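You operate a simulated robot arm through the tools that you are given. There is no shell and no other tool. Be economical: measure what you need, move in short steps, check, and stop when the job is done.

Carry out the task below with a simulated two-armed robot. There is one attempt and no reset: what you move stays moved.

JOB
Take the red cloth from the top of the dark table and lay it out flat on the top of the washing machine.

It is judged by the outcome, as a careful person would: the job done as asked, and still so three seconds after it is handed in. It fails if anything else is knocked over, pushed out of place, dropped, spilled or broken. Flat cloth is picked up by pressing the open fingertips on it (5 to 10 N) and closing them slowly along it; thin cloth reads only 2 to 8 mm in the jaws.

ROBOT AND FRAMES
Two 7-joint arms with two-finger parallel grippers on one trunk, on a base that drives. Base frame: it is fixed to the floor where the robot stands at the start and does not move with it; the origin is under the middle of the robot, x ahead of it, y to its left, z up. Lengths are in cm, angles in degrees, forces in N, time in s.
The left shoulder is at the start at [5, 20.9, 107.1], the right one opposite. With the tool pointing down near the work surface each hand reaches from about 10 to 90 cm from the robot's upright axis, wherever it stands, measured 20 degrees to its own side. Places, roughly: top of the washing machine [-150, 10, 100]. Payload 4.4 kg a hand.
Tool frame (each hand has its own): the origin (TCP) lies between the finger pads and is the grasp point; the fingertips stand 2.3 cm ahead of it; z points along the fingers, y is the line along which they close. Largest opening 9.4 cm; finger width 3.8, thickness 1; the body of the gripper, 5.4 by 9.6 cm, starts 3.9 cm behind the TCP.
Orientation is told as [roll, pitch, yaw] about the base's x, y, z axes, in that order, counted from this pose: with the fingers straight down and closing along the base's y, the tool's x points along the base's -x, its y along +y and its z along -z.

CONTROLS
- The arms move only by the tool arm_command. It takes "left_motion", "right_motion" or both (then of equal length, played together; a hand with none holds still); each is a list of rows, each a list of 7 numbers: the turn, a rotation vector about the base's x, y, z in units of 8 degrees (1.0 is 8 degrees), then the shift along the base's x, y, z in units of 40 mm (1.0 is 40 mm), then the gripper command, from -1 (fully open) to 1 (shut), values between in proportion. In form: [[ax, ay, az, tx, ty, tz, grip], ...]. A call has 1 to 12 rows; each row shifts and turns the commanded pose from where the row before left it. A call with a number of a shift or a turn outside -1 to 1 is refused whole. Each row takes 0.2 s and may step no farther than 5 cm and 8.6 degrees from the row before; otherwise, or with a gripper value out of range, the whole call is refused. A pose out of reach is approached as far as the arm can. The call stops where the force on the tool passes 40 N (or 10 N more than at its start, if that is more) or the arm is blocked; 0.2 s more then pass. The fingers move at their own pace (about 10.8 cm/s each) and stop on an object; they squeeze with about 32 N. The grip force told is the motor's: it shows also when the fingers shut on nothing. Time passes only in rows, and 0.2 s behind the last, so rows that do not move let the fingers close. The reply holds the time, the measured pose of the TCP, the force on the tool along the base axes, the opening and the grip force, in the units named above and with some noise, with the torque about the TCP (base axes, N m) and any sound that the robot's microphone picked up.
- Cameras (640 x 400 px; columns grow to the right, rows downward): "scene" is now at [15.3, -3.16, 124.76]; the picture's right is [-0.35, -0.94, 0.00], its down [-0.49, 0.18, -0.85] and it looks along [0.80, -0.30, -0.52] (base axes); focal length 261 px, centre (320, 200). "left" rides on the left gripper at [8.6, -1.6, -7.4] in its tool frame; the picture's right is [0.18, 0.98, 0.00], its down [-0.58, 0.11, -0.81] and it looks along [-0.79, 0.15, 0.59] (tool axes); focal length 243 px, centre (320, 200). "right" rides on the right gripper at [8.6, 1.6, -7.5] in its tool frame; the picture's right is [-0.18, 0.98, 0.00], its down [-0.58, -0.11, -0.81] and it looks along [-0.79, -0.15, 0.59] (tool axes); focal length 243 px, centre (320, 200).
- snapshot(camera): a new picture of that camera. The clock stands still meanwhile.
- slide_trunk(by): slides the trunk up (or, below 0, down) by that many cm; the arms and the scene camera ride with it, the base frame stays. It gives what a move gives, with no picture.
- roll_base(legs): drives the robot by 1 to 6 legs, each [ahead, left, turn to the left] in cm, cm and degrees, along the robot's own axes; the way and the turn of a leg run together, so that a leg with both is an arc; at most 150 cm and 180 degrees a leg. The arms and the cameras ride along, it lands a little off, and it stops where it bumps. It gives what a move gives.
- turn_head(pan, tilt): turns the head with the scene camera to pan (to the left, within 80 degrees either way) and tilt (down, from -29 to 69), counted from straight ahead of the robot. It gives what a move gives.
- locate(camera, pixels): for up to 12 pixels [column, row] of the newest picture of that camera ("zoom" is the newest enlarged one), the place [x, y, z] in the base frame of the surface seen there, good to about 0.2 cm. The clock stands still meanwhile.
- close_up(camera, box): a new picture of the part [left, top, right, bottom] of that camera's present view, enlarged. The clock stands still meanwhile.
- close_job(): hands the job in; it is judged then, once.

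Work in short steps. Measure before you move; look again where a grasp or a placing could have gone wrong, and mend it. You have 80 turns and 78 pictures in all, those below and enlarged ones among them. Open the grippers and draw the arms clear of the work before you hand the job in, unless the task says otherwise; then end with one line.

The tools are called after "Call:" as a command line: name --argument value ..., lists and objects as JSON in quotes. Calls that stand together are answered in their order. arm_command: Moves the arms, as the interface text tells. Its arguments: {"type":"object","properties":{"left_motion":{"type":"array"},"right_motion":{"type":"array"}},"required":[]} The other tools are called the same way: slide_trunk (by) slides the trunk up or down; roll_base (legs) drives the base; turn_head (pan, tilt) turns the head that bears the scene camera; snapshot (camera) takes a picture; locate (camera, pixels) gives the place of the surface under pixels of a picture; close_up (camera, box) takes an enlarged picture of a part of a camera's view; close_job () hands the job in.

At the start:

```text
clock: 0.0
left_tool_pos: [64.77, 4.52, 96.07]
left_tcp_rot: [0.0, 0.0, 0.0]
left_force: [-0.2, 0.8, -0.3]
left_wrist_torque: [0.02, -0.04, -0.03]
left_grip_width: 9.41
left_finger_force: 0.0
right_tool_pos: [42.79, -41.09, 89.62]
right_tcp_rot: [0.0, 0.0, 0.0]
right_force: [0.0, -1.0, -0.5]
right_wrist_torque: [-0.01, 0.01, -0.03]
right_grip_width: 9.42
right_finger_force: 0.0
trunk travel left (down, up): [-15.0, 41.3]
robot x, y, heading: [-0.13, -0.13, 0.0]
head pan, tilt: [-20.6, 31.2]
```

scene: 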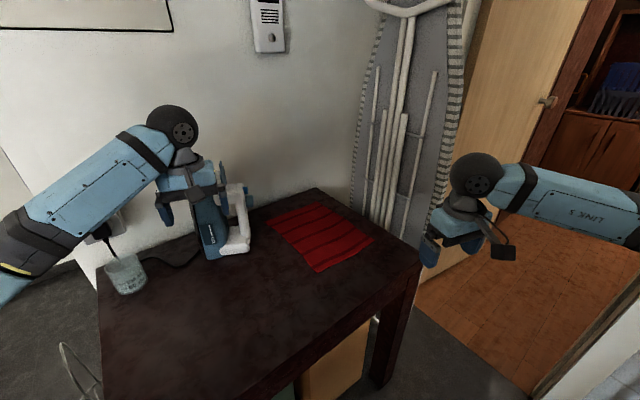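
right: 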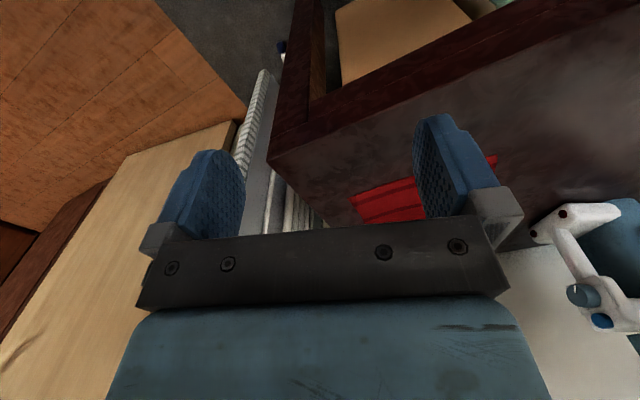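
left: 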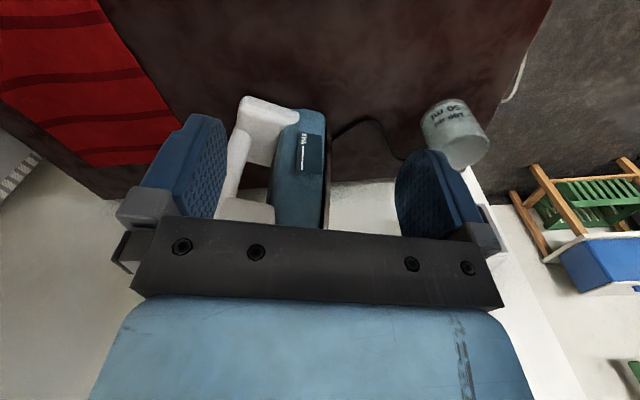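

The red cloth lies around (320,235) in the scene picture. I measure its corners, the table edge and nearby objects.

Call:
locate --camera "scene" --pixels '[[268, 220], [325, 203], [374, 240], [316, 272], [320, 237], [420, 265], [316, 188], [245, 250], [213, 258], [127, 290], [380, 312], [108, 380]]'

Call:
close_up --camera "scene" --box '[180, 150, 440, 310]'

```text
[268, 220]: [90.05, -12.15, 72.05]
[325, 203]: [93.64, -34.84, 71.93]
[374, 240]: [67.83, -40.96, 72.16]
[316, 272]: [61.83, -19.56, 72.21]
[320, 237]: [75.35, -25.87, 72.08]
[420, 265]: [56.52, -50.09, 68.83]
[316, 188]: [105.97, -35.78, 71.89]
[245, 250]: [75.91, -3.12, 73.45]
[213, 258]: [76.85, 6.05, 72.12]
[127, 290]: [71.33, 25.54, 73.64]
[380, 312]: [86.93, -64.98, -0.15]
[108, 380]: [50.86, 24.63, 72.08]
```

```text
2.46 times, centred on (310, 230) of scene
```

zoom: 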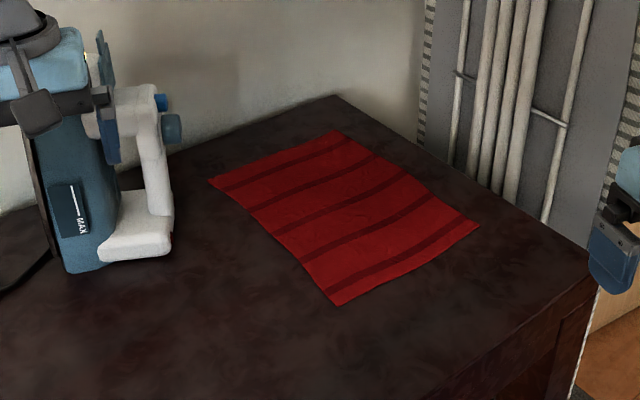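

The cloth is about 29 x 22 cm and flat at z≈72, with its near edge running from (61.8,-19.6) to (67.8,-41). I look to the right and left to see how much room the base has.

Call:
turn_head --pan -80 --tilt 40

Call:
snapshot --camera "scene"

Call:
turn_head --pan 80 --tilt 40

Call:
snapshot --camera "scene"

```text
clock: 1.3
left_tool_pos: [64.7, 4.54, 96.2]
left_tcp_rot: [0.0, 0.1, 0.0]
left_force: [0.0, 0.0, -0.1]
left_wrist_torque: [-0.03, 0.0, -0.02]
left_grip_width: 9.41
left_finger_force: 0.0
right_tool_pos: [42.71, -41.24, 89.55]
right_tcp_rot: [-0.1, 0.0, -0.1]
right_force: [-0.5, -1.5, -0.5]
right_wrist_torque: [0.03, -0.01, 0.01]
right_grip_width: 9.4
right_finger_force: 0.1
trunk travel left (down, up): [-15.0, 41.3]
robot x, y, heading: [-0.0, -0.24, -0.1]
head pan, tilt: [-80.0, 40.0]
```

```text
73 pictures are left
```

scene: 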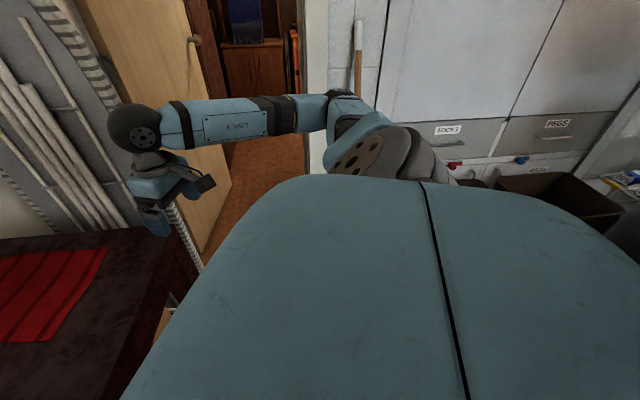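

```text
clock: 3.8
left_tool_pos: [64.72, 4.53, 96.08]
left_tcp_rot: [0.1, 0.0, 0.0]
left_force: [-0.6, -0.4, 0.2]
left_wrist_torque: [-0.01, -0.01, 0.0]
left_grip_width: 9.41
left_finger_force: 0.1
right_tool_pos: [42.64, -41.19, 89.59]
right_tcp_rot: [0.0, 0.0, 0.0]
right_force: [0.0, 0.4, -0.1]
right_wrist_torque: [-0.01, -0.01, -0.01]
right_grip_width: 9.42
right_finger_force: 0.1
trunk travel left (down, up): [-15.0, 41.3]
robot x, y, heading: [0.21, 0.17, 0.0]
head pan, tilt: [80.0, 40.0]
```

```text
72 pictures are left
```

scene: 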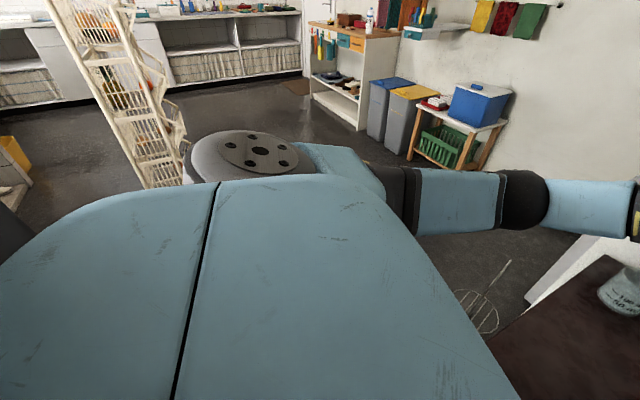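

Cabinets stand to the right and there is clutter to the left. I look again to the right and measure the clearance.

Call:
locate --camera "scene" --pixels '[[165, 180], [15, 205], [25, 150], [480, 310], [440, 160]]'

Call:
turn_head --pan -80 --tilt 40

Call:
snapshot --camera "scene"

Call:
locate --camera "scene" --pixels '[[455, 135], [555, 130], [560, 195], [610, 200], [625, 180], [350, 70], [310, 150], [520, 160], [150, 225], [180, 290]]'

```text
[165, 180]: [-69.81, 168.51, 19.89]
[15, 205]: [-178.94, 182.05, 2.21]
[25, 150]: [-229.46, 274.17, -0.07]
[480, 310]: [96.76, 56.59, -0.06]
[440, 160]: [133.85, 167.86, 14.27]
```

```text
clock: 6.2
left_tool_pos: [64.74, 4.59, 96.01]
left_tcp_rot: [0.0, 0.0, 0.1]
left_force: [0.5, -0.7, 0.9]
left_wrist_torque: [0.05, 0.0, -0.02]
left_grip_width: 9.41
left_finger_force: 0.0
right_tool_pos: [42.8, -41.13, 89.52]
right_tcp_rot: [-0.1, 0.0, 0.0]
right_force: [0.1, 0.0, -0.1]
right_wrist_torque: [-0.02, -0.04, 0.0]
right_grip_width: 9.41
right_finger_force: 0.0
trunk travel left (down, up): [-15.0, 41.3]
robot x, y, heading: [-0.12, -0.24, 0.1]
head pan, tilt: [-80.0, 40.0]
```

```text
71 pictures are left
```

scene: 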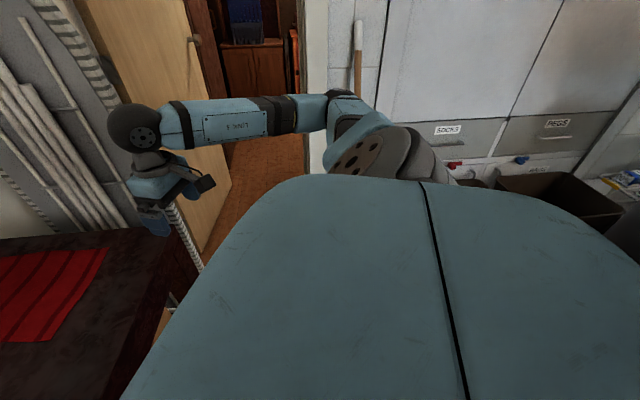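

```text
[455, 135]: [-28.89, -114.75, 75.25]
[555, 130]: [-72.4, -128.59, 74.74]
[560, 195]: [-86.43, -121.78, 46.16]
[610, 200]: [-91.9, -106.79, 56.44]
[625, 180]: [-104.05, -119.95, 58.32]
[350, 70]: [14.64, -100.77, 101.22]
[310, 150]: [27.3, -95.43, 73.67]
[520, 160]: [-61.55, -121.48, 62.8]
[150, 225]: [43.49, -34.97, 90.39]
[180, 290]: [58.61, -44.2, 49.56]
```

The cabinets sit at y≈-95 to -115, so shifting the base about 24 cm right is safe. That centres the cloth's near edge between the arms.

Call:
roll_base --legs '[[0, -24, 8]]'

Call:
turn_head --pan -10 --tilt 40

Call:
snapshot --camera "scene"

```text
clock: 8.9
left_tool_pos: [65.22, -10.39, 96.03]
left_tcp_rot: [0.0, 0.0, 8.1]
left_force: [0.2, -0.2, -0.3]
left_wrist_torque: [-0.04, 0.02, -0.01]
left_grip_width: 9.39
left_finger_force: 0.0
right_tool_pos: [49.74, -58.66, 89.49]
right_tcp_rot: [0.0, 0.0, 8.0]
right_force: [0.2, -0.8, -0.3]
right_wrist_torque: [0.01, -0.04, 0.02]
right_grip_width: 9.4
right_finger_force: 0.0
trunk travel left (down, up): [-15.0, 41.3]
robot x, y, heading: [1.84, -23.83, 7.9]
head pan, tilt: [-80.0, 40.0]
```

```text
clock: 10.3
left_tool_pos: [65.2, -10.29, 96.05]
left_tcp_rot: [0.0, 0.0, 8.2]
left_force: [-0.2, -0.4, 0.4]
left_wrist_torque: [0.02, -0.02, 0.01]
left_grip_width: 9.4
left_finger_force: 0.0
right_tool_pos: [49.7, -58.66, 89.53]
right_tcp_rot: [0.0, 0.0, 8.0]
right_force: [0.6, -0.1, 0.0]
right_wrist_torque: [-0.04, 0.03, -0.01]
right_grip_width: 9.41
right_finger_force: 0.0
trunk travel left (down, up): [-15.0, 41.3]
robot x, y, heading: [1.36, -23.71, 7.9]
head pan, tilt: [-10.0, 40.0]
```

```text
70 pictures are left
```

scene: 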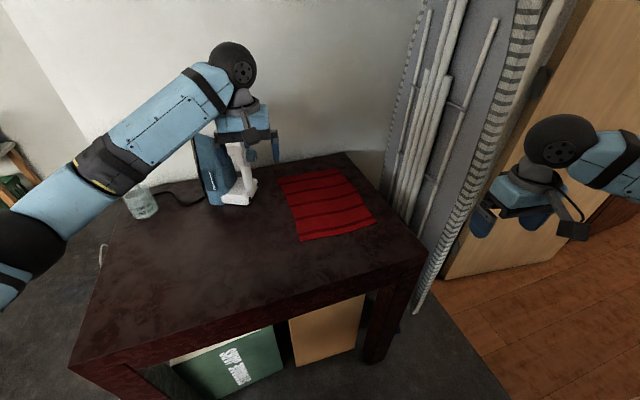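

I check where the ironing board is before swinging the right hand, and re-measure the cloth's near corners.

Call:
locate --camera "scene" --pixels '[[299, 241], [377, 223], [278, 179], [340, 168], [430, 210], [385, 185], [470, 200], [244, 203], [340, 232]]'

Call:
close_up --camera "scene" --box '[230, 140, 430, 265]'

```text
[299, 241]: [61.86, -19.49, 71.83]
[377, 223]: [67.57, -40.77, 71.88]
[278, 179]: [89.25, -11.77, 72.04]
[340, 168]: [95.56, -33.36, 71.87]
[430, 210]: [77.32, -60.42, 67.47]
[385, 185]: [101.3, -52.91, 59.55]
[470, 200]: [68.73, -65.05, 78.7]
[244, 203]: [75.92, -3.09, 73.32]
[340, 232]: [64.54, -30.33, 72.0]
```

```text
3.20 times, centred on (330, 202) of scene
```

zoom: 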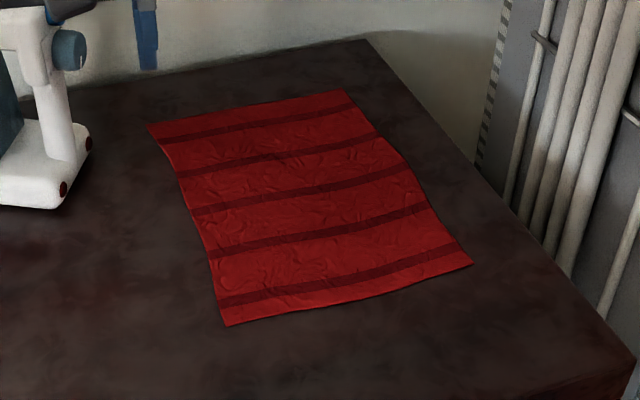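

The ironing board stays more than 10 cm clear of the planned right-hand pose. I turn both hands so the fingers close across the near edge and bring them above their grasp points.

Call:
arm_command --left_motion '[[0, 0, -0.86, 0, -0.24, -0.1, -1], [0, 0, -0.86, 0, -0.24, -0.1, -1], [0, 0, -0.86, 0, -0.24, -0.1, -1], [0, 0, -0.86, 0, -0.24, -0.1, -1], [0, 0, -0.86, 0, -0.24, -0.1, -1], [0, 0, -0.86, 0, -0.24, -0.1, -1], [0, 0, -0.86, 0, -0.24, -0.1, -1], [0, 0, -0.86, 0, -0.24, -0.1, -1], [0, 0, -0.86, 0, -0.24, -0.1, -1], [0, 0, -0.86, 0, -0.24, -0.1, -1], [0, 0, -0.86, 0, -0.24, -0.1, -1], [0, 0, -0.86, 0, -0.24, -0.1, -1]]' --right_motion '[[0, 0, 1, 0.34, 0.41, 0.0, -1], [0, 0, 1, 0.34, 0.41, 0.0, -1], [0, 0, 1, 0.34, 0.41, 0.0, -1], [0, 0, 1, 0.34, 0.41, 0.0, -1], [0, 0, 1, 0.34, 0.41, 0.0, -1], [0, 0, 1, 0.34, 0.41, 0.0, -1], [0, 0, 1, 0.34, 0.41, 0.0, -1], [0, 0, 1, 0.34, 0.41, 0.0, -1], [0, 0, 1, 0.34, 0.41, 0.0, -1], [0, 0, 1, 0.34, 0.41, 0.0, -1], [0, 0, 1, 0.34, 0.41, 0.0, -1], [0, 0, 1, 0.34, 0.41, 0.0, -1]]'

Call:
snapshot --camera "scene"

```text
clock: 12.9
left_tool_pos: [65.25, -21.98, 91.16]
left_tcp_rot: [0.0, 0.0, -74.6]
left_force: [0.6, 0.1, -0.5]
left_wrist_torque: [0.0, -0.01, 0.0]
left_grip_width: 9.41
left_finger_force: 0.1
right_tool_pos: [52.8, -44.14, 88.44]
right_tcp_rot: [-3.3, 0.6, 68.2]
right_force: [0.0, -0.9, -0.4]
right_wrist_torque: [-0.02, 0.01, 0.0]
right_grip_width: 9.37
right_finger_force: 0.1
right hand out of reach, approached as far as the arm can: row 6, 7, 8, 9, 10, 11, 12
trunk travel left (down, up): [-15.0, 41.3]
robot x, y, heading: [1.66, -23.99, 7.8]
head pan, tilt: [-10.0, 40.0]
```

```text
68 pictures are left
```

scene: 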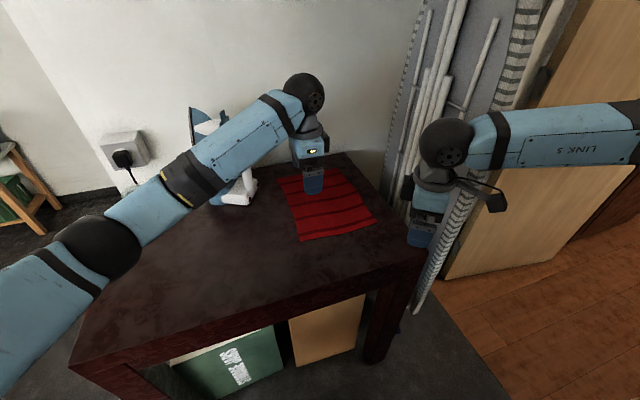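

The right hand stopped at yaw 68 in mid-air at (52.8,-44). I move it towards the cloth without turning it and read how the pose responds.

Call:
arm_command --right_motion '[[0, 0, 0, 0.5, 0.2, 0, -1], [0, 0, 0, 0.5, 0.2, 0, -1], [0, 0, 0, 0.5, 0.2, 0, -1], [0, 0, 0, 0.5, 0.2, 0, -1]]'

```text
clock: 13.9
left_tool_pos: [65.19, -21.85, 91.36]
left_tcp_rot: [0.0, 0.1, -74.5]
left_force: [1.2, 1.2, -0.4]
left_wrist_torque: [-0.01, 0.01, 0.0]
left_grip_width: 9.42
left_finger_force: 0.0
right_tool_pos: [52.74, -44.13, 88.32]
right_tcp_rot: [-3.3, 0.8, 68.2]
right_force: [0.0, 0.0, 0.4]
right_wrist_torque: [-0.05, -0.01, 0.0]
right_grip_width: 9.41
right_finger_force: 0.1
right hand out of reach, approached as far as the arm can: row 1, 2, 3, 4
trunk travel left (down, up): [-15.0, 41.3]
robot x, y, heading: [1.57, -24.06, 8.1]
head pan, tilt: [-10.0, 40.0]
```

It did not move, so that wrist is at a limit. I turn it back a little to see where it frees up.

Call:
arm_command --right_motion '[[0, 0, -1, 0, 0, 0, -1], [0, 0, -1, 0, 0, 0, -1], [0, 0, -1, 0, 0, 0, -1]]'

```text
clock: 14.7
left_tool_pos: [65.22, -21.74, 91.27]
left_tcp_rot: [0.0, 0.0, -74.5]
left_force: [0.2, -0.1, -0.3]
left_wrist_torque: [-0.01, -0.01, 0.0]
left_grip_width: 9.44
left_finger_force: 0.0
right_tool_pos: [52.92, -44.08, 88.38]
right_tcp_rot: [-3.4, 0.8, 44.0]
right_force: [-0.7, 0.2, 1.1]
right_wrist_torque: [0.02, 0.01, 0.0]
right_grip_width: 9.41
right_finger_force: 0.2
trunk travel left (down, up): [-15.0, 41.3]
robot x, y, heading: [1.71, -23.78, 7.9]
head pan, tilt: [-10.0, 40.0]
```

Calls restart from the measured pose, and the right wrist's limit is near +68. I turn it the other way instead, towards -74, and level it as it goes.

Call:
arm_command --right_motion '[[0.375, 0.22, -0.8, 0.27, 0.03, 0, -1], [0, 0, -1, 0.27, 0.03, 0, -1], [0, 0, -1, 0.27, 0.03, 0, -1], [0, 0, -1, 0.27, 0.03, 0, -1], [0, 0, -1, 0.27, 0.03, 0, -1], [0, 0, -1, 0.27, 0.03, 0, -1], [0, 0, -1, 0.27, 0.03, 0, -1], [0, 0, -1, 0.27, 0.03, 0, -1], [0, 0, -1, 0.27, 0.03, 0, -1], [0, 0, -1, 0.27, 0.03, 0, -1], [0, 0, -1, 0.27, 0.03, 0, -1], [0, 0, -1, 0.27, 0.03, 0, -1]]'

```text
clock: 17.3
left_tool_pos: [65.23, -21.86, 91.32]
left_tcp_rot: [-0.1, -0.1, -74.5]
left_force: [0.6, 0.1, 0.6]
left_wrist_torque: [0.01, 0.01, 0.01]
left_grip_width: 9.4
left_finger_force: 0.1
right_tool_pos: [65.74, -42.68, 88.43]
right_tcp_rot: [0.1, 0.2, -50.4]
right_force: [0.2, -0.1, 0.1]
right_wrist_torque: [0.0, -0.01, -0.03]
right_grip_width: 9.41
right_finger_force: 0.1
trunk travel left (down, up): [-15.0, 41.3]
robot x, y, heading: [1.75, -23.6, 7.9]
head pan, tilt: [-10.0, 40.0]
```

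The right hand is turned and level. I narrow both grippers to about 2.8 cm and lower them to just above the cloth near its corners.

Call:
arm_command --left_motion '[[0, 0, 0, 0, 0.02, -0.44, 0.4], [0, 0, 0, 0, 0.02, -0.44, 0.4], [0, 0, 0, 0, 0.02, -0.44, 0.4], [0, 0, 0, 0, 0.02, -0.44, 0.4], [0, 0, 0, 0, 0.02, -0.44, 0.4], [0, 0, 0, 0, 0.02, -0.44, 0.4], [0, 0, 0, 0, 0.02, -0.44, 0.4], [0, 0, -0.06, 0, 0.02, -0.44, 0.4]]' --right_motion '[[0, 0, -0.385, 0.12, 0.156, -0.357, 0.4], [0, 0, -0.385, 0.12, 0.156, -0.357, 0.4], [0, 0, -0.385, 0.12, 0.156, -0.357, 0.4], [0, 0, -0.385, 0.12, 0.156, -0.357, 0.4], [0, 0, -0.385, 0.12, 0.156, -0.357, 0.4], [0, 0, -0.385, 0.12, 0.156, -0.357, 0.4], [0, 0, -0.385, 0.12, 0.156, -0.357, 0.4], [0, 0, -0.385, 0.12, 0.156, -0.357, 0.4]]'

Call:
close_up --camera "scene" --box '[230, 120, 450, 260]'

Call:
snapshot --camera "left"

Call:
snapshot --camera "right"

```text
clock: 19.1
left_tool_pos: [65.16, -21.14, 77.03]
left_tcp_rot: [0.0, 0.1, -74.9]
left_force: [0.5, 0.4, 0.7]
left_wrist_torque: [0.01, 0.0, 0.0]
left_grip_width: 2.83
left_finger_force: 0.1
right_tool_pos: [69.69, -37.79, 76.88]
right_tcp_rot: [0.1, 0.2, -75.0]
right_force: [-0.4, -0.9, 0.3]
right_wrist_torque: [0.01, 0.0, -0.01]
right_grip_width: 2.83
right_finger_force: 0.1
trunk travel left (down, up): [-15.0, 41.3]
robot x, y, heading: [1.5, -23.9, 8.0]
head pan, tilt: [-10.0, 40.0]
```

```text
2.86 times, centred on (340, 190) of scene
```

zoom: 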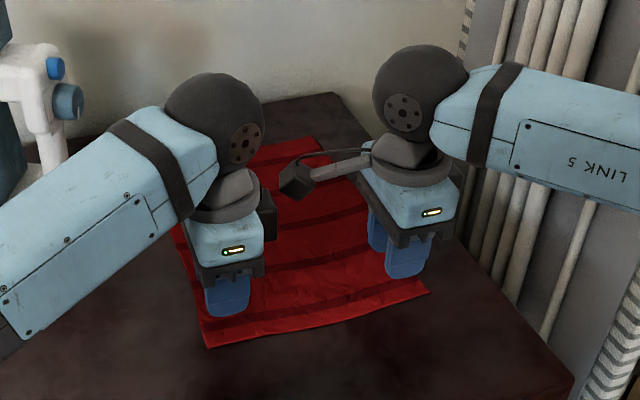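

```text
66 pictures are left
```

left: 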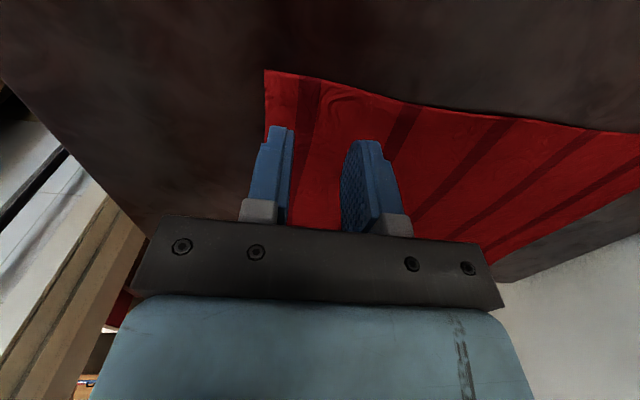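

```text
65 pictures are left
```

right: 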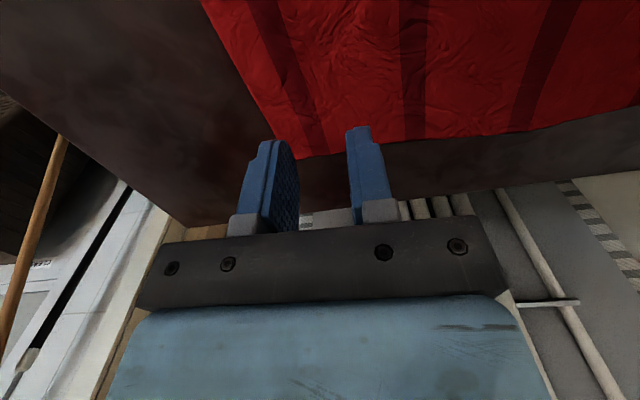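

Fingertips are about 2.6 cm above the cloth. The right finger's outer margin is tight, so I move that hand 0.7 cm inward while lowering both close to contact.

Call:
arm_command --left_motion '[[0, 0, 0, 0, 0, -0.2, 0.4], [0, 0, 0, 0, 0, -0.2, 0.4], [0, 0, 0, 0, 0, -0.15, 0.4]]' --right_motion '[[0, 0, 0, -0.045, 0.17, -0.15, 0.4], [0, 0, 0, 0, 0, -0.2, 0.4], [0, 0, 0, 0, 0, -0.15, 0.4]]'

Call:
arm_command --left_motion '[[0, 0, 0, 0, 0, -0.04, 0.4], [0, 0, 0, 0, 0, -0.04, 0.4], [0, 0, 0, 0, 0, -0.04, 0.4]]' --right_motion '[[0, 0, 0, 0, 0, -0.04, 0.4], [0, 0, 0, 0, 0, -0.04, 0.4], [0, 0, 0, 0, 0, -0.04, 0.4]]'

```text
clock: 19.9
left_tool_pos: [65.09, -21.07, 74.93]
left_tcp_rot: [0.0, 0.0, -74.9]
left_force: [-0.4, 0.0, -0.7]
left_wrist_torque: [-0.02, -0.01, 0.01]
left_grip_width: 2.82
left_finger_force: 0.0
right_tool_pos: [69.53, -37.03, 74.94]
right_tcp_rot: [0.2, 0.2, -74.9]
right_force: [0.1, 0.0, -0.4]
right_wrist_torque: [-0.03, 0.01, -0.03]
right_grip_width: 2.83
right_finger_force: 0.0
trunk travel left (down, up): [-15.0, 41.3]
robot x, y, heading: [2.01, -24.02, 8.1]
head pan, tilt: [-10.0, 40.0]
```

```text
clock: 20.7
left_tool_pos: [65.2, -21.13, 74.54]
left_tcp_rot: [-0.1, 0.1, -75.0]
left_force: [-0.7, 0.4, -0.2]
left_wrist_torque: [0.02, 0.01, -0.01]
left_grip_width: 2.78
left_finger_force: 0.0
right_tool_pos: [69.47, -37.13, 74.43]
right_tcp_rot: [0.1, 0.1, -75.0]
right_force: [-0.4, 1.0, 2.3]
right_wrist_torque: [-0.01, 0.03, -0.02]
right_grip_width: 2.81
right_finger_force: 0.2
trunk travel left (down, up): [-15.0, 41.3]
robot x, y, heading: [1.59, -23.74, 8.2]
head pan, tilt: [-10.0, 40.0]
```

The right hand is just making contact (2.3 N). I lower both a little more.

Call:
arm_command --left_motion '[[0, 0, 0, 0, 0, -0.035, 0.4], [0, 0, 0, 0, 0, -0.035, 0.4]]' --right_motion '[[0, 0, 0, 0, 0, -0.02, 0.4], [0, 0, 0, 0, 0, -0.02, 0.4]]'

```text
clock: 21.3
left_tool_pos: [65.11, -21.15, 74.36]
left_tcp_rot: [0.2, -0.1, -75.0]
left_force: [-0.5, 0.7, 8.2]
left_wrist_torque: [0.02, 0.13, -0.01]
left_grip_width: 2.84
left_finger_force: 0.1
right_tool_pos: [69.44, -37.03, 74.45]
right_tcp_rot: [0.3, 0.1, -74.9]
right_force: [1.5, 0.5, 7.3]
right_wrist_torque: [-0.07, 0.13, 0.02]
right_grip_width: 2.81
right_finger_force: 0.1
trunk travel left (down, up): [-15.0, 41.3]
robot x, y, heading: [1.84, -23.71, 8.1]
head pan, tilt: [-10.0, 40.0]
```

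Both hands press with about 7–8 N. I close the fingers slowly.

Call:
arm_command --left_motion '[[0, 0, 0, 0, 0, 0, 0.46], [0, 0, 0, 0, 0, 0, 0.52], [0, 0, 0, 0, 0, 0, 0.58], [0, 0, 0, 0, 0, 0, 0.64], [0, 0, 0, 0, 0, 0, 0.7], [0, 0, 0, 0, 0, 0, 0.76], [0, 0, 0, 0, 0, 0, 0.82], [0, 0, 0, 0, 0, 0, 0.88], [0, 0, 0, 0, 0, 0, 0.94], [0, 0, 0, 0, 0, 0, 1], [0, 0, 0, 0, 0, 0, 1], [0, 0, 0, 0, 0, 0, 1]]' --right_motion '[[0, 0, 0, 0, 0, 0, 0.46], [0, 0, 0, 0, 0, 0, 0.52], [0, 0, 0, 0, 0, 0, 0.58], [0, 0, 0, 0, 0, 0, 0.64], [0, 0, 0, 0, 0, 0, 0.7], [0, 0, 0, 0, 0, 0, 0.76], [0, 0, 0, 0, 0, 0, 0.82], [0, 0, 0, 0, 0, 0, 0.88], [0, 0, 0, 0, 0, 0, 0.94], [0, 0, 0, 0, 0, 0, 1], [0, 0, 0, 0, 0, 0, 1], [0, 0, 0, 0, 0, 0, 1]]'

Call:
close_up --camera "scene" --box '[230, 120, 450, 260]'

```text
clock: 23.9
left_tool_pos: [65.08, -21.12, 74.35]
left_tcp_rot: [0.2, -0.1, -75.0]
left_force: [-2.8, -2.1, 18.3]
left_wrist_torque: [0.03, 0.18, 0.0]
left_grip_width: 0.24
left_finger_force: 32.0
right_tool_pos: [69.44, -37.15, 74.45]
right_tcp_rot: [0.3, 0.1, -74.9]
right_force: [-0.3, 0.3, 6.0]
right_wrist_torque: [-0.01, 0.06, 0.02]
right_grip_width: 0.18
right_finger_force: 31.9
trunk travel left (down, up): [-15.0, 41.3]
robot x, y, heading: [1.72, -23.66, 8.0]
head pan, tilt: [-10.0, 40.0]
```

```text
2.86 times, centred on (340, 190) of scene
```

zoom: 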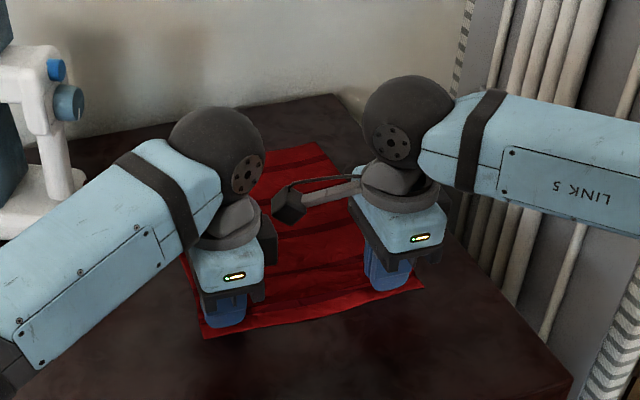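

The jaws read 0.24 and 0.18 cm, which is thin for cloth. I lift both hands 6 cm straight up and check.

Call:
arm_command --left_motion '[[0, 0, 0, 0, 0, 0.3, 1], [0, 0, 0, 0, 0, 0.3, 1], [0, 0, 0, 0, 0, 0.3, 1], [0, 0, 0, 0, 0, 0.3, 1], [0, 0, 0, 0, 0, 0.3, 1]]' --right_motion '[[0, 0, 0, 0, 0, 0.3, 1], [0, 0, 0, 0, 0, 0.3, 1], [0, 0, 0, 0, 0, 0.3, 1], [0, 0, 0, 0, 0, 0.3, 1], [0, 0, 0, 0, 0, 0.3, 1]]'

Call:
close_up --camera "scene" --box '[230, 120, 450, 260]'

Call:
snapshot --camera "right"

```text
clock: 25.1
left_tool_pos: [65.07, -21.17, 80.31]
left_tcp_rot: [0.0, 0.0, -74.8]
left_force: [0.5, 0.0, 0.3]
left_wrist_torque: [0.01, -0.01, 0.01]
left_grip_width: 0.2
left_finger_force: 31.9
right_tool_pos: [69.43, -37.15, 80.35]
right_tcp_rot: [0.0, 0.1, -74.9]
right_force: [-0.2, 0.9, 0.0]
right_wrist_torque: [0.01, 0.01, 0.0]
right_grip_width: 0.21
right_finger_force: 31.8
trunk travel left (down, up): [-15.0, 41.3]
robot x, y, heading: [2.3, -23.95, 7.8]
head pan, tilt: [-10.0, 40.0]
```

```text
2.86 times, centred on (340, 190) of scene
```

zoom: 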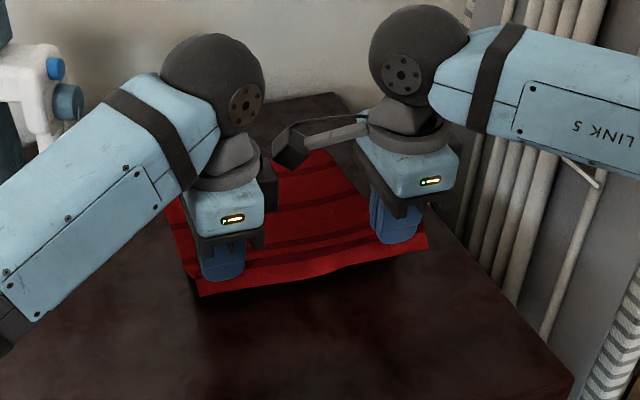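

```text
62 pictures are left
```

right: 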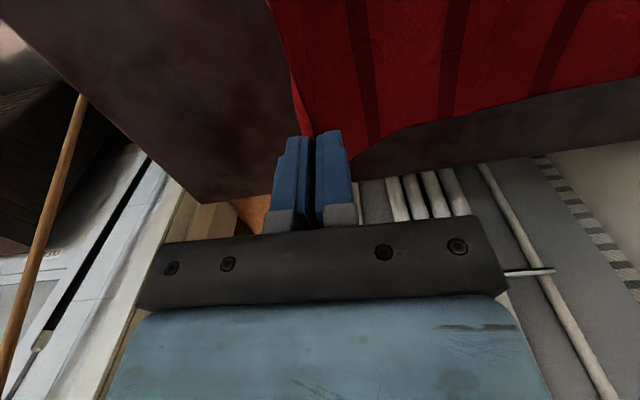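

Both hands hold the edge and the cloth is lifting. I raise the trunk so the cloth hangs clear of the table.

Call:
slide_trunk --by 32

Call:
turn_head --pan -10 --tilt 50

Call:
snapshot --camera "scene"

```text
clock: 28.3
left_tool_pos: [65.08, -21.16, 112.23]
left_tcp_rot: [0.0, 0.1, -75.0]
left_force: [0.0, 0.5, 0.1]
left_wrist_torque: [-0.06, 0.04, -0.01]
left_grip_width: 0.21
left_finger_force: 32.0
right_tool_pos: [69.49, -37.2, 112.37]
right_tcp_rot: [0.1, 0.1, -74.9]
right_force: [0.2, 0.7, 0.0]
right_wrist_torque: [-0.02, 0.03, 0.0]
right_grip_width: 0.2
right_finger_force: 31.9
trunk travel left (down, up): [-47.0, 9.3]
robot x, y, heading: [2.04, -23.81, 8.1]
head pan, tilt: [-10.0, 40.0]
```

```text
clock: 29.0
left_tool_pos: [65.17, -21.2, 112.16]
left_tcp_rot: [0.0, -0.1, -75.0]
left_force: [-0.1, -0.8, 0.2]
left_wrist_torque: [0.03, 0.01, 0.0]
left_grip_width: 0.19
left_finger_force: 32.1
right_tool_pos: [69.55, -37.12, 112.35]
right_tcp_rot: [0.0, 0.2, -75.0]
right_force: [-0.7, -0.3, 0.3]
right_wrist_torque: [0.02, -0.01, 0.0]
right_grip_width: 0.22
right_finger_force: 31.1
trunk travel left (down, up): [-47.0, 9.3]
robot x, y, heading: [1.57, -23.79, 8.0]
head pan, tilt: [-10.0, 50.0]
```

```text
61 pictures are left
```

scene: 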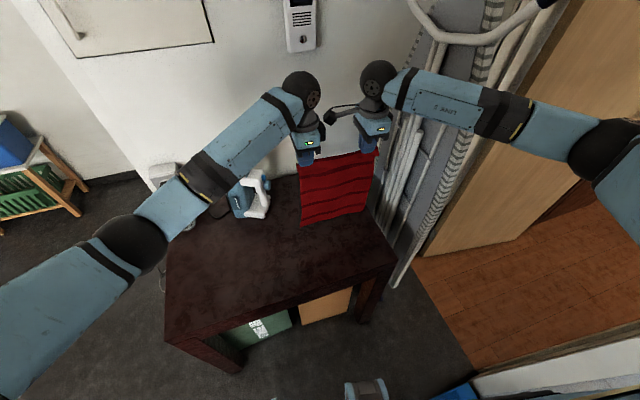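

The cloth hangs from both hands. I measure its lower edge, and the objects at (370,390) and (462,393) near the base.

Call:
locate --camera "scene" --pixels '[[303, 222], [367, 208], [335, 185], [370, 390], [462, 393], [510, 385], [350, 396]]'

Call:
turn_head --pan -45 --tilt 65

Call:
snapshot --camera "scene"

```text
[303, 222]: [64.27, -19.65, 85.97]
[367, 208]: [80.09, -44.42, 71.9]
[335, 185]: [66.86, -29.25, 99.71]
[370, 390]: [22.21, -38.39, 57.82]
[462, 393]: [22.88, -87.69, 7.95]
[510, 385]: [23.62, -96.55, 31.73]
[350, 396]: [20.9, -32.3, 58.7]
```

```text
clock: 30.0
left_tool_pos: [65.11, -21.12, 112.39]
left_tcp_rot: [0.1, 0.0, -75.1]
left_force: [0.1, -0.6, 0.8]
left_wrist_torque: [0.0, 0.0, 0.04]
left_grip_width: 0.22
left_finger_force: 31.8
right_tool_pos: [69.52, -37.07, 112.29]
right_tcp_rot: [0.2, 0.2, -74.9]
right_force: [0.1, 1.1, -0.6]
right_wrist_torque: [0.0, 0.02, -0.03]
right_grip_width: 0.21
right_finger_force: 32.0
trunk travel left (down, up): [-47.0, 9.3]
robot x, y, heading: [1.65, -24.27, 8.5]
head pan, tilt: [-45.0, 65.0]
```

```text
60 pictures are left
```

scene: 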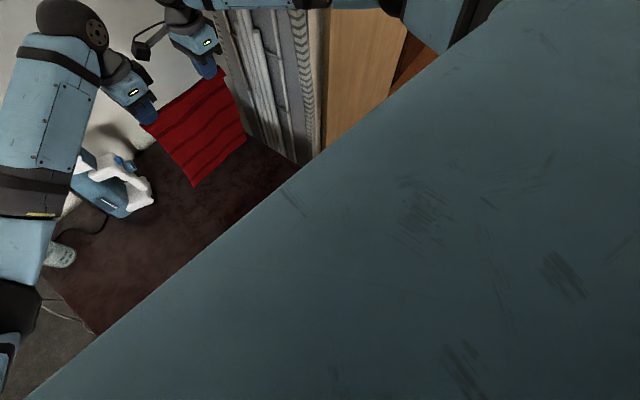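

The nearby part at (370,390) belongs to the robot. I back away from the table, then sidestep left, then turn left to look at the washing machine.

Call:
roll_base --legs '[[-38, 0, 0], [0, 20, 0], [0, 0, 82]]'

Call:
turn_head --pan 70 --tilt 35

Call:
snapshot --camera "scene"

```text
clock: 38.0
left_tool_pos: [-33.39, 53.9, 112.26]
left_tcp_rot: [-0.1, 0.1, 7.6]
left_force: [1.2, 0.5, -0.2]
left_wrist_torque: [-0.02, -0.03, -0.05]
left_grip_width: 0.22
left_finger_force: 31.6
right_tool_pos: [-17.05, 56.15, 112.31]
right_tcp_rot: [0.0, 0.1, 7.7]
right_force: [0.3, -0.2, -1.0]
right_wrist_torque: [-0.02, 0.02, -0.03]
right_grip_width: 0.23
right_finger_force: 32.0
trunk travel left (down, up): [-47.0, 9.3]
robot x, y, heading: [-38.96, -9.66, 90.7]
head pan, tilt: [-45.0, 65.0]
```

```text
clock: 39.9
left_tool_pos: [-33.32, 53.92, 112.27]
left_tcp_rot: [-0.1, 0.0, 7.7]
left_force: [0.8, 0.4, 0.1]
left_wrist_torque: [-0.02, 0.0, -0.07]
left_grip_width: 0.22
left_finger_force: 31.4
right_tool_pos: [-16.97, 56.28, 112.34]
right_tcp_rot: [0.1, 0.1, 7.7]
right_force: [-0.2, -1.3, 0.8]
right_wrist_torque: [0.0, 0.06, -0.01]
right_grip_width: 0.2
right_finger_force: 32.1
trunk travel left (down, up): [-47.0, 9.3]
robot x, y, heading: [-38.84, -9.33, 90.6]
head pan, tilt: [70.0, 35.0]
```

```text
59 pictures are left
```

scene: 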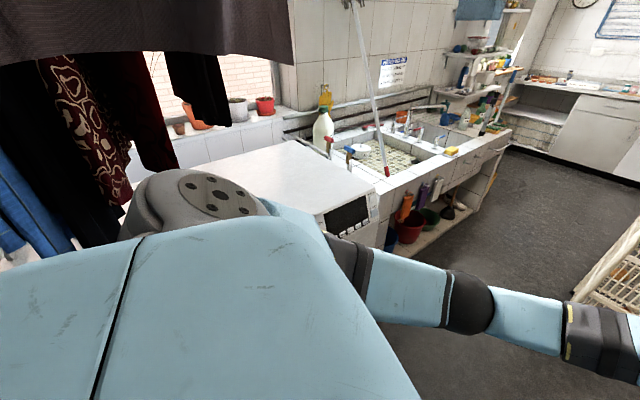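

The washing machine's white top is at about (280,185), with hanging clothes to its left and a sink with a pole and bottle to its right. I measure these.

Call:
locate --camera "scene" --pixels '[[290, 150], [385, 200], [315, 210], [200, 168], [280, 180], [323, 135], [388, 172], [270, 40], [60, 180], [180, 110], [350, 225], [130, 200]]'

Call:
turn_head --pan 80 --tilt 10

Call:
snapshot --camera "scene"

```text
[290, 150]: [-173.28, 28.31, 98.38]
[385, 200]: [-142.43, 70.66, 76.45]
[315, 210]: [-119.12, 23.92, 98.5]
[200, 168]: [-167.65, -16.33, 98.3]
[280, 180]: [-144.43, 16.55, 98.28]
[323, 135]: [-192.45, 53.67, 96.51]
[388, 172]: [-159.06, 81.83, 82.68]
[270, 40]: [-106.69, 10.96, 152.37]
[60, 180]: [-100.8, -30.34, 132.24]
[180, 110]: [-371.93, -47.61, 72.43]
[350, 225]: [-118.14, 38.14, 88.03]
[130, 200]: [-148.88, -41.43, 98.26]
```

```text
clock: 40.8
left_tool_pos: [-33.36, 53.92, 112.25]
left_tcp_rot: [0.0, 0.1, 7.6]
left_force: [0.7, 0.2, 0.2]
left_wrist_torque: [0.0, -0.05, -0.05]
left_grip_width: 0.18
left_finger_force: 31.8
right_tool_pos: [-16.93, 56.18, 112.34]
right_tcp_rot: [0.1, 0.1, 7.6]
right_force: [-0.7, -0.2, 0.1]
right_wrist_torque: [0.0, 0.0, -0.04]
right_grip_width: 0.23
right_finger_force: 32.1
trunk travel left (down, up): [-47.0, 9.3]
robot x, y, heading: [-38.8, -9.8, 90.5]
head pan, tilt: [80.0, 10.0]
```

```text
58 pictures are left
```

scene: 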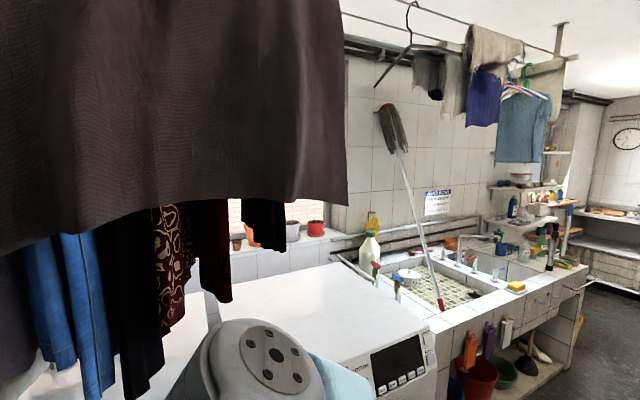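

Laundry hangs in front of and above the washer. I measure its edges so the arms and head can avoid it.

Call:
locate --camera "scene" --pixels '[[340, 200], [340, 60], [250, 195], [150, 205], [30, 235], [285, 225], [225, 290], [170, 320], [120, 380], [370, 290], [348, 262], [330, 262]]'

Call:
close_up --camera "scene" --box '[160, 180, 480, 400]'

```text
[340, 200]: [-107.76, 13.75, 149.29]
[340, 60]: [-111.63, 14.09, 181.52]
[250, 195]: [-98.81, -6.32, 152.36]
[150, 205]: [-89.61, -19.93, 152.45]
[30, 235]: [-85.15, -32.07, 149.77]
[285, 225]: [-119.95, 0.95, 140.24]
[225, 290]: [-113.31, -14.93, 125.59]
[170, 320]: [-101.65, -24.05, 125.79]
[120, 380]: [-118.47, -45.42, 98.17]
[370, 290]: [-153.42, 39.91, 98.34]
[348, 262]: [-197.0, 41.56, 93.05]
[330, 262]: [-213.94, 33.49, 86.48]
```

```text
1.82 times, centred on (320, 290) of scene
```

zoom: 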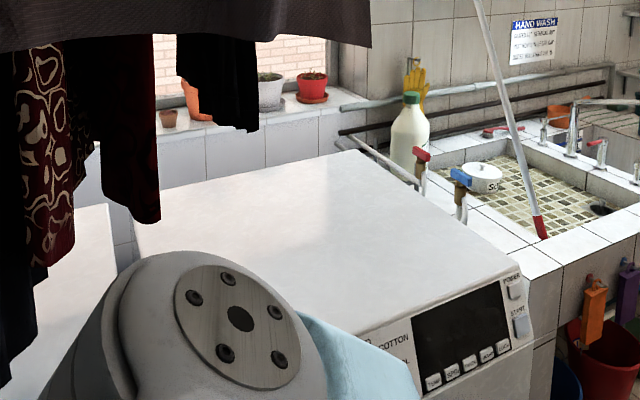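

I measure the washer's top corners from the enlarged picture, then look at my own left arm to see how far out and how high its elbow is.

Call:
locate --camera "zoom" --pixels '[[356, 154], [505, 262], [355, 330], [140, 217], [400, 240], [412, 95], [459, 180], [418, 155], [155, 215], [240, 125], [365, 45]]'

Call:
turn_head --pan 20 --tilt 30

Call:
snapshot --camera "scene"

```text
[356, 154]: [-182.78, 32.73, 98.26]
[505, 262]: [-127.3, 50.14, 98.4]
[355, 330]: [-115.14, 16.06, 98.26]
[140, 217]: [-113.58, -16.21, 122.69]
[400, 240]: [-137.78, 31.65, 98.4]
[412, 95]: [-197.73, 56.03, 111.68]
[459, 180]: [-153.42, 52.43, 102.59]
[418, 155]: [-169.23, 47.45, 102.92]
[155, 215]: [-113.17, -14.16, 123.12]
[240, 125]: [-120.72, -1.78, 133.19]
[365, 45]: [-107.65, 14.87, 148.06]
```

```text
clock: 42.1
left_tool_pos: [-33.37, 53.89, 112.13]
left_tcp_rot: [0.0, 0.0, 7.6]
left_force: [0.6, 0.1, 0.9]
left_wrist_torque: [-0.01, 0.0, -0.05]
left_grip_width: 0.22
left_finger_force: 32.1
right_tool_pos: [-16.98, 56.17, 112.2]
right_tcp_rot: [0.1, 0.1, 7.6]
right_force: [-0.5, -0.6, -0.3]
right_wrist_torque: [0.01, 0.02, -0.06]
right_grip_width: 0.22
right_finger_force: 31.6
trunk travel left (down, up): [-47.0, 9.3]
robot x, y, heading: [-38.76, -9.02, 90.3]
head pan, tilt: [20.0, 30.0]
```

```text
56 pictures are left
```

scene: 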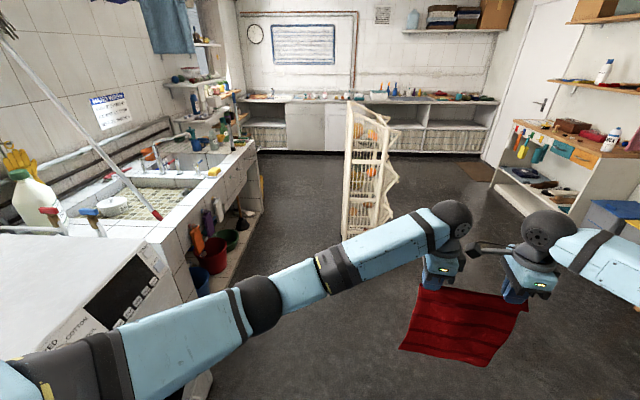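

The washer is turned so that facing it squarely means a heading of about 197°. Next I measure my left arm's elbow, wrist and the cloth.

Call:
locate --camera "scene" --pixels '[[262, 285], [450, 205], [235, 310], [330, 260], [20, 370], [430, 215], [402, 348], [497, 366], [420, 287], [525, 305]]'

```text
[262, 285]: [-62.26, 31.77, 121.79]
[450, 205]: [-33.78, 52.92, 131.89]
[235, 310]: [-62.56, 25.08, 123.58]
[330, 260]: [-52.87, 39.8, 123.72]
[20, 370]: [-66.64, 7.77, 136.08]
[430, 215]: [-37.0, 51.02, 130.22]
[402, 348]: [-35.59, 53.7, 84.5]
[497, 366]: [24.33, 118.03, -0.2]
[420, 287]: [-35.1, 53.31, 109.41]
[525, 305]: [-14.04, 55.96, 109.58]
```

The elbows stay low and fairly narrow. With the base near (-85,51) and a heading of about 205°, the arms pass beneath and beside the laundry. First I raise the hands 16 cm and shift both 16 cm to the robot's left.

Call:
arm_command --left_motion '[[0, 0, 0, -0.4, 0, 0.4, 1], [0, 0, 0, -0.4, 0, 0.4, 1], [0, 0, 0, -0.4, 0, 0.4, 1], [0, 0, 0, -0.4, 0, 0.4, 1], [0, 0, 0, -0.4, 0, 0.4, 1], [0, 0, 0, -0.4, 0, 0.4, 1], [0, 0, 0, -0.4, 0, 0.4, 1], [0, 0, 0, -0.4, 0, 0.4, 1], [0, 0, 0, -0.4, 0, 0.4, 1], [0, 0, 0, -0.4, 0, 0.4, 1]]' --right_motion '[[0, 0, 0, -0.4, 0, 0.4, 1], [0, 0, 0, -0.4, 0, 0.4, 1], [0, 0, 0, -0.4, 0, 0.4, 1], [0, 0, 0, -0.4, 0, 0.4, 1], [0, 0, 0, -0.4, 0, 0.4, 1], [0, 0, 0, -0.4, 0, 0.4, 1], [0, 0, 0, -0.4, 0, 0.4, 1], [0, 0, 0, -0.4, 0, 0.4, 1], [0, 0, 0, -0.4, 0, 0.4, 1], [0, 0, 0, -0.4, 0, 0.4, 1]]'

Call:
snapshot --camera "scene"

```text
clock: 44.3
left_tool_pos: [-49.61, 53.77, 128.38]
left_tcp_rot: [0.0, -0.1, 7.5]
left_force: [0.9, -0.8, -0.1]
left_wrist_torque: [0.02, -0.01, -0.03]
left_grip_width: 0.2
left_finger_force: 31.8
right_tool_pos: [-33.12, 56.19, 128.38]
right_tcp_rot: [0.1, 0.1, 7.7]
right_force: [-1.1, 0.0, -1.2]
right_wrist_torque: [0.01, 0.01, -0.05]
right_grip_width: 0.2
right_finger_force: 31.6
trunk travel left (down, up): [-47.0, 9.3]
robot x, y, heading: [-38.85, -9.5, 90.5]
head pan, tilt: [20.0, 30.0]
```

```text
55 pictures are left
```

scene: 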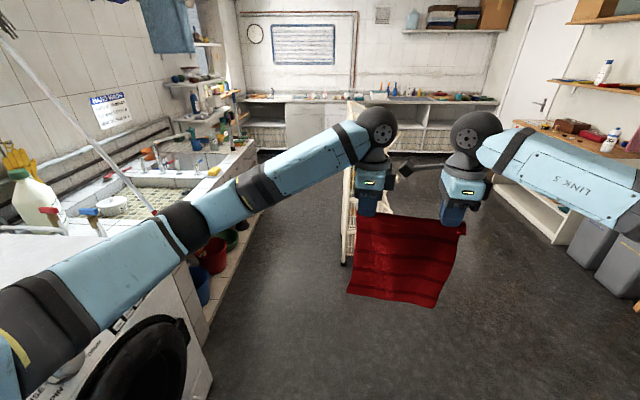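

Cloth still secure. I check the drying rack and elbow positions before driving.

Call:
locate --camera "scene" --pixels '[[349, 195], [352, 112], [345, 255], [185, 215], [50, 270], [270, 175], [380, 115], [400, 180], [60, 80], [160, 210]]'

```text
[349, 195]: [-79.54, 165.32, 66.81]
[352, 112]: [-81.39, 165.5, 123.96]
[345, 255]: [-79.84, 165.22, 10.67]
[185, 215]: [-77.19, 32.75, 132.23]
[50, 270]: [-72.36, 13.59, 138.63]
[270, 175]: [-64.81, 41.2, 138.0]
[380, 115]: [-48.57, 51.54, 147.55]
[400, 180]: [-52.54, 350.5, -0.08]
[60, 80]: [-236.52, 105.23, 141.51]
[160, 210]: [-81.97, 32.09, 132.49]
```

The left elbow would pass near the clothes, whose lowest point is about z 123. I lower the trunk 22 cm and raise the hands by the same amount, so the elbow travels below them.

Call:
slide_trunk --by -22

Call:
arm_command --left_motion '[[0, 0, 0, 0, 0, 0.5, 1], [0, 0, 0, 0, 0, 0.5, 1], [0, 0, 0, 0, 0, 0.5, 1], [0, 0, 0, 0, 0, 0.5, 1], [0, 0, 0, 0, 0, 0.5, 1], [0, 0, 0, 0, 0, 0.5, 1], [0, 0, 0, 0, 0, 0.5, 1], [0, 0, 0, 0, 0, 0.5, 1], [0, 0, 0, 0, 0, 0.5, 1], [0, 0, 0, 0, 0, 0.5, 1], [0, 0, 0, 0, 0, 0.5, 1]]' --right_motion '[[0, 0, 0, 0, 0, 0.5, 1], [0, 0, 0, 0, 0, 0.5, 1], [0, 0, 0, 0, 0, 0.5, 1], [0, 0, 0, 0, 0, 0.5, 1], [0, 0, 0, 0, 0, 0.5, 1], [0, 0, 0, 0, 0, 0.5, 1], [0, 0, 0, 0, 0, 0.5, 1], [0, 0, 0, 0, 0, 0.5, 1], [0, 0, 0, 0, 0, 0.5, 1], [0, 0, 0, 0, 0, 0.5, 1], [0, 0, 0, 0, 0, 0.5, 1]]'

Call:
snapshot --camera "scene"

Call:
locate --camera "scene" --pixels '[[185, 215], [150, 240], [250, 170], [50, 270], [100, 260]]'

```text
clock: 46.6
left_tool_pos: [-49.4, 53.81, 106.5]
left_tcp_rot: [0.0, -0.1, 7.6]
left_force: [1.5, -0.3, 0.8]
left_wrist_torque: [0.02, -0.03, -0.04]
left_grip_width: 0.18
left_finger_force: 31.4
right_tool_pos: [-32.98, 56.19, 106.24]
right_tcp_rot: [0.1, 0.1, 7.6]
right_force: [-2.1, -0.7, 0.2]
right_wrist_torque: [-0.01, -0.01, -0.05]
right_grip_width: 0.2
right_finger_force: 32.2
trunk travel left (down, up): [-25.0, 31.3]
robot x, y, heading: [-39.18, -9.37, 90.5]
head pan, tilt: [20.0, 30.0]
```

```text
clock: 49.0
left_tool_pos: [-49.4, 53.81, 128.28]
left_tcp_rot: [0.0, 0.0, 7.5]
left_force: [0.3, -0.3, -0.7]
left_wrist_torque: [0.0, -0.03, -0.08]
left_grip_width: 0.21
left_finger_force: 31.7
right_tool_pos: [-32.97, 56.1, 128.46]
right_tcp_rot: [0.2, 0.1, 7.7]
right_force: [-2.2, -0.6, 0.2]
right_wrist_torque: [0.0, 0.05, -0.06]
right_grip_width: 0.19
right_finger_force: 32.0
trunk travel left (down, up): [-25.0, 31.3]
robot x, y, heading: [-38.77, -9.35, 90.2]
head pan, tilt: [20.0, 30.0]
```

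```text
54 pictures are left
```

scene: 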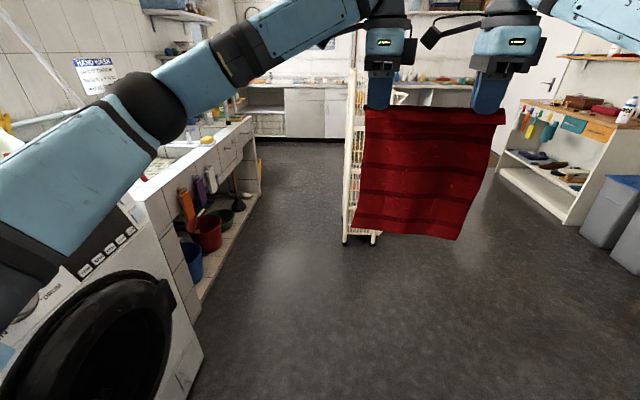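

```text
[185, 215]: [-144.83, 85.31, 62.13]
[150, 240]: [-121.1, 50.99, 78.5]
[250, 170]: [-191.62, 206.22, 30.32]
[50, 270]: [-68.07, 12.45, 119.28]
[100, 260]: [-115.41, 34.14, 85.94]
```

I measure the elbow now and the height of the cloth's lower edge, plus the sink front.

Call:
locate --camera "scene" --pixels '[[140, 100], [155, 85], [210, 60], [356, 225], [458, 236], [410, 180], [190, 280], [225, 235], [245, 130]]'

```text
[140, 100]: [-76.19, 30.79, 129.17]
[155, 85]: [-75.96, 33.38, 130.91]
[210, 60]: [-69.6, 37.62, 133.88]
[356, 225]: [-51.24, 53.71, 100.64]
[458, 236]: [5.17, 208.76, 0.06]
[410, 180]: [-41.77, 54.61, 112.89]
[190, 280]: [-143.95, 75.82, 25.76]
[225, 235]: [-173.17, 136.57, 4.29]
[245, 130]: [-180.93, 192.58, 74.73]
```

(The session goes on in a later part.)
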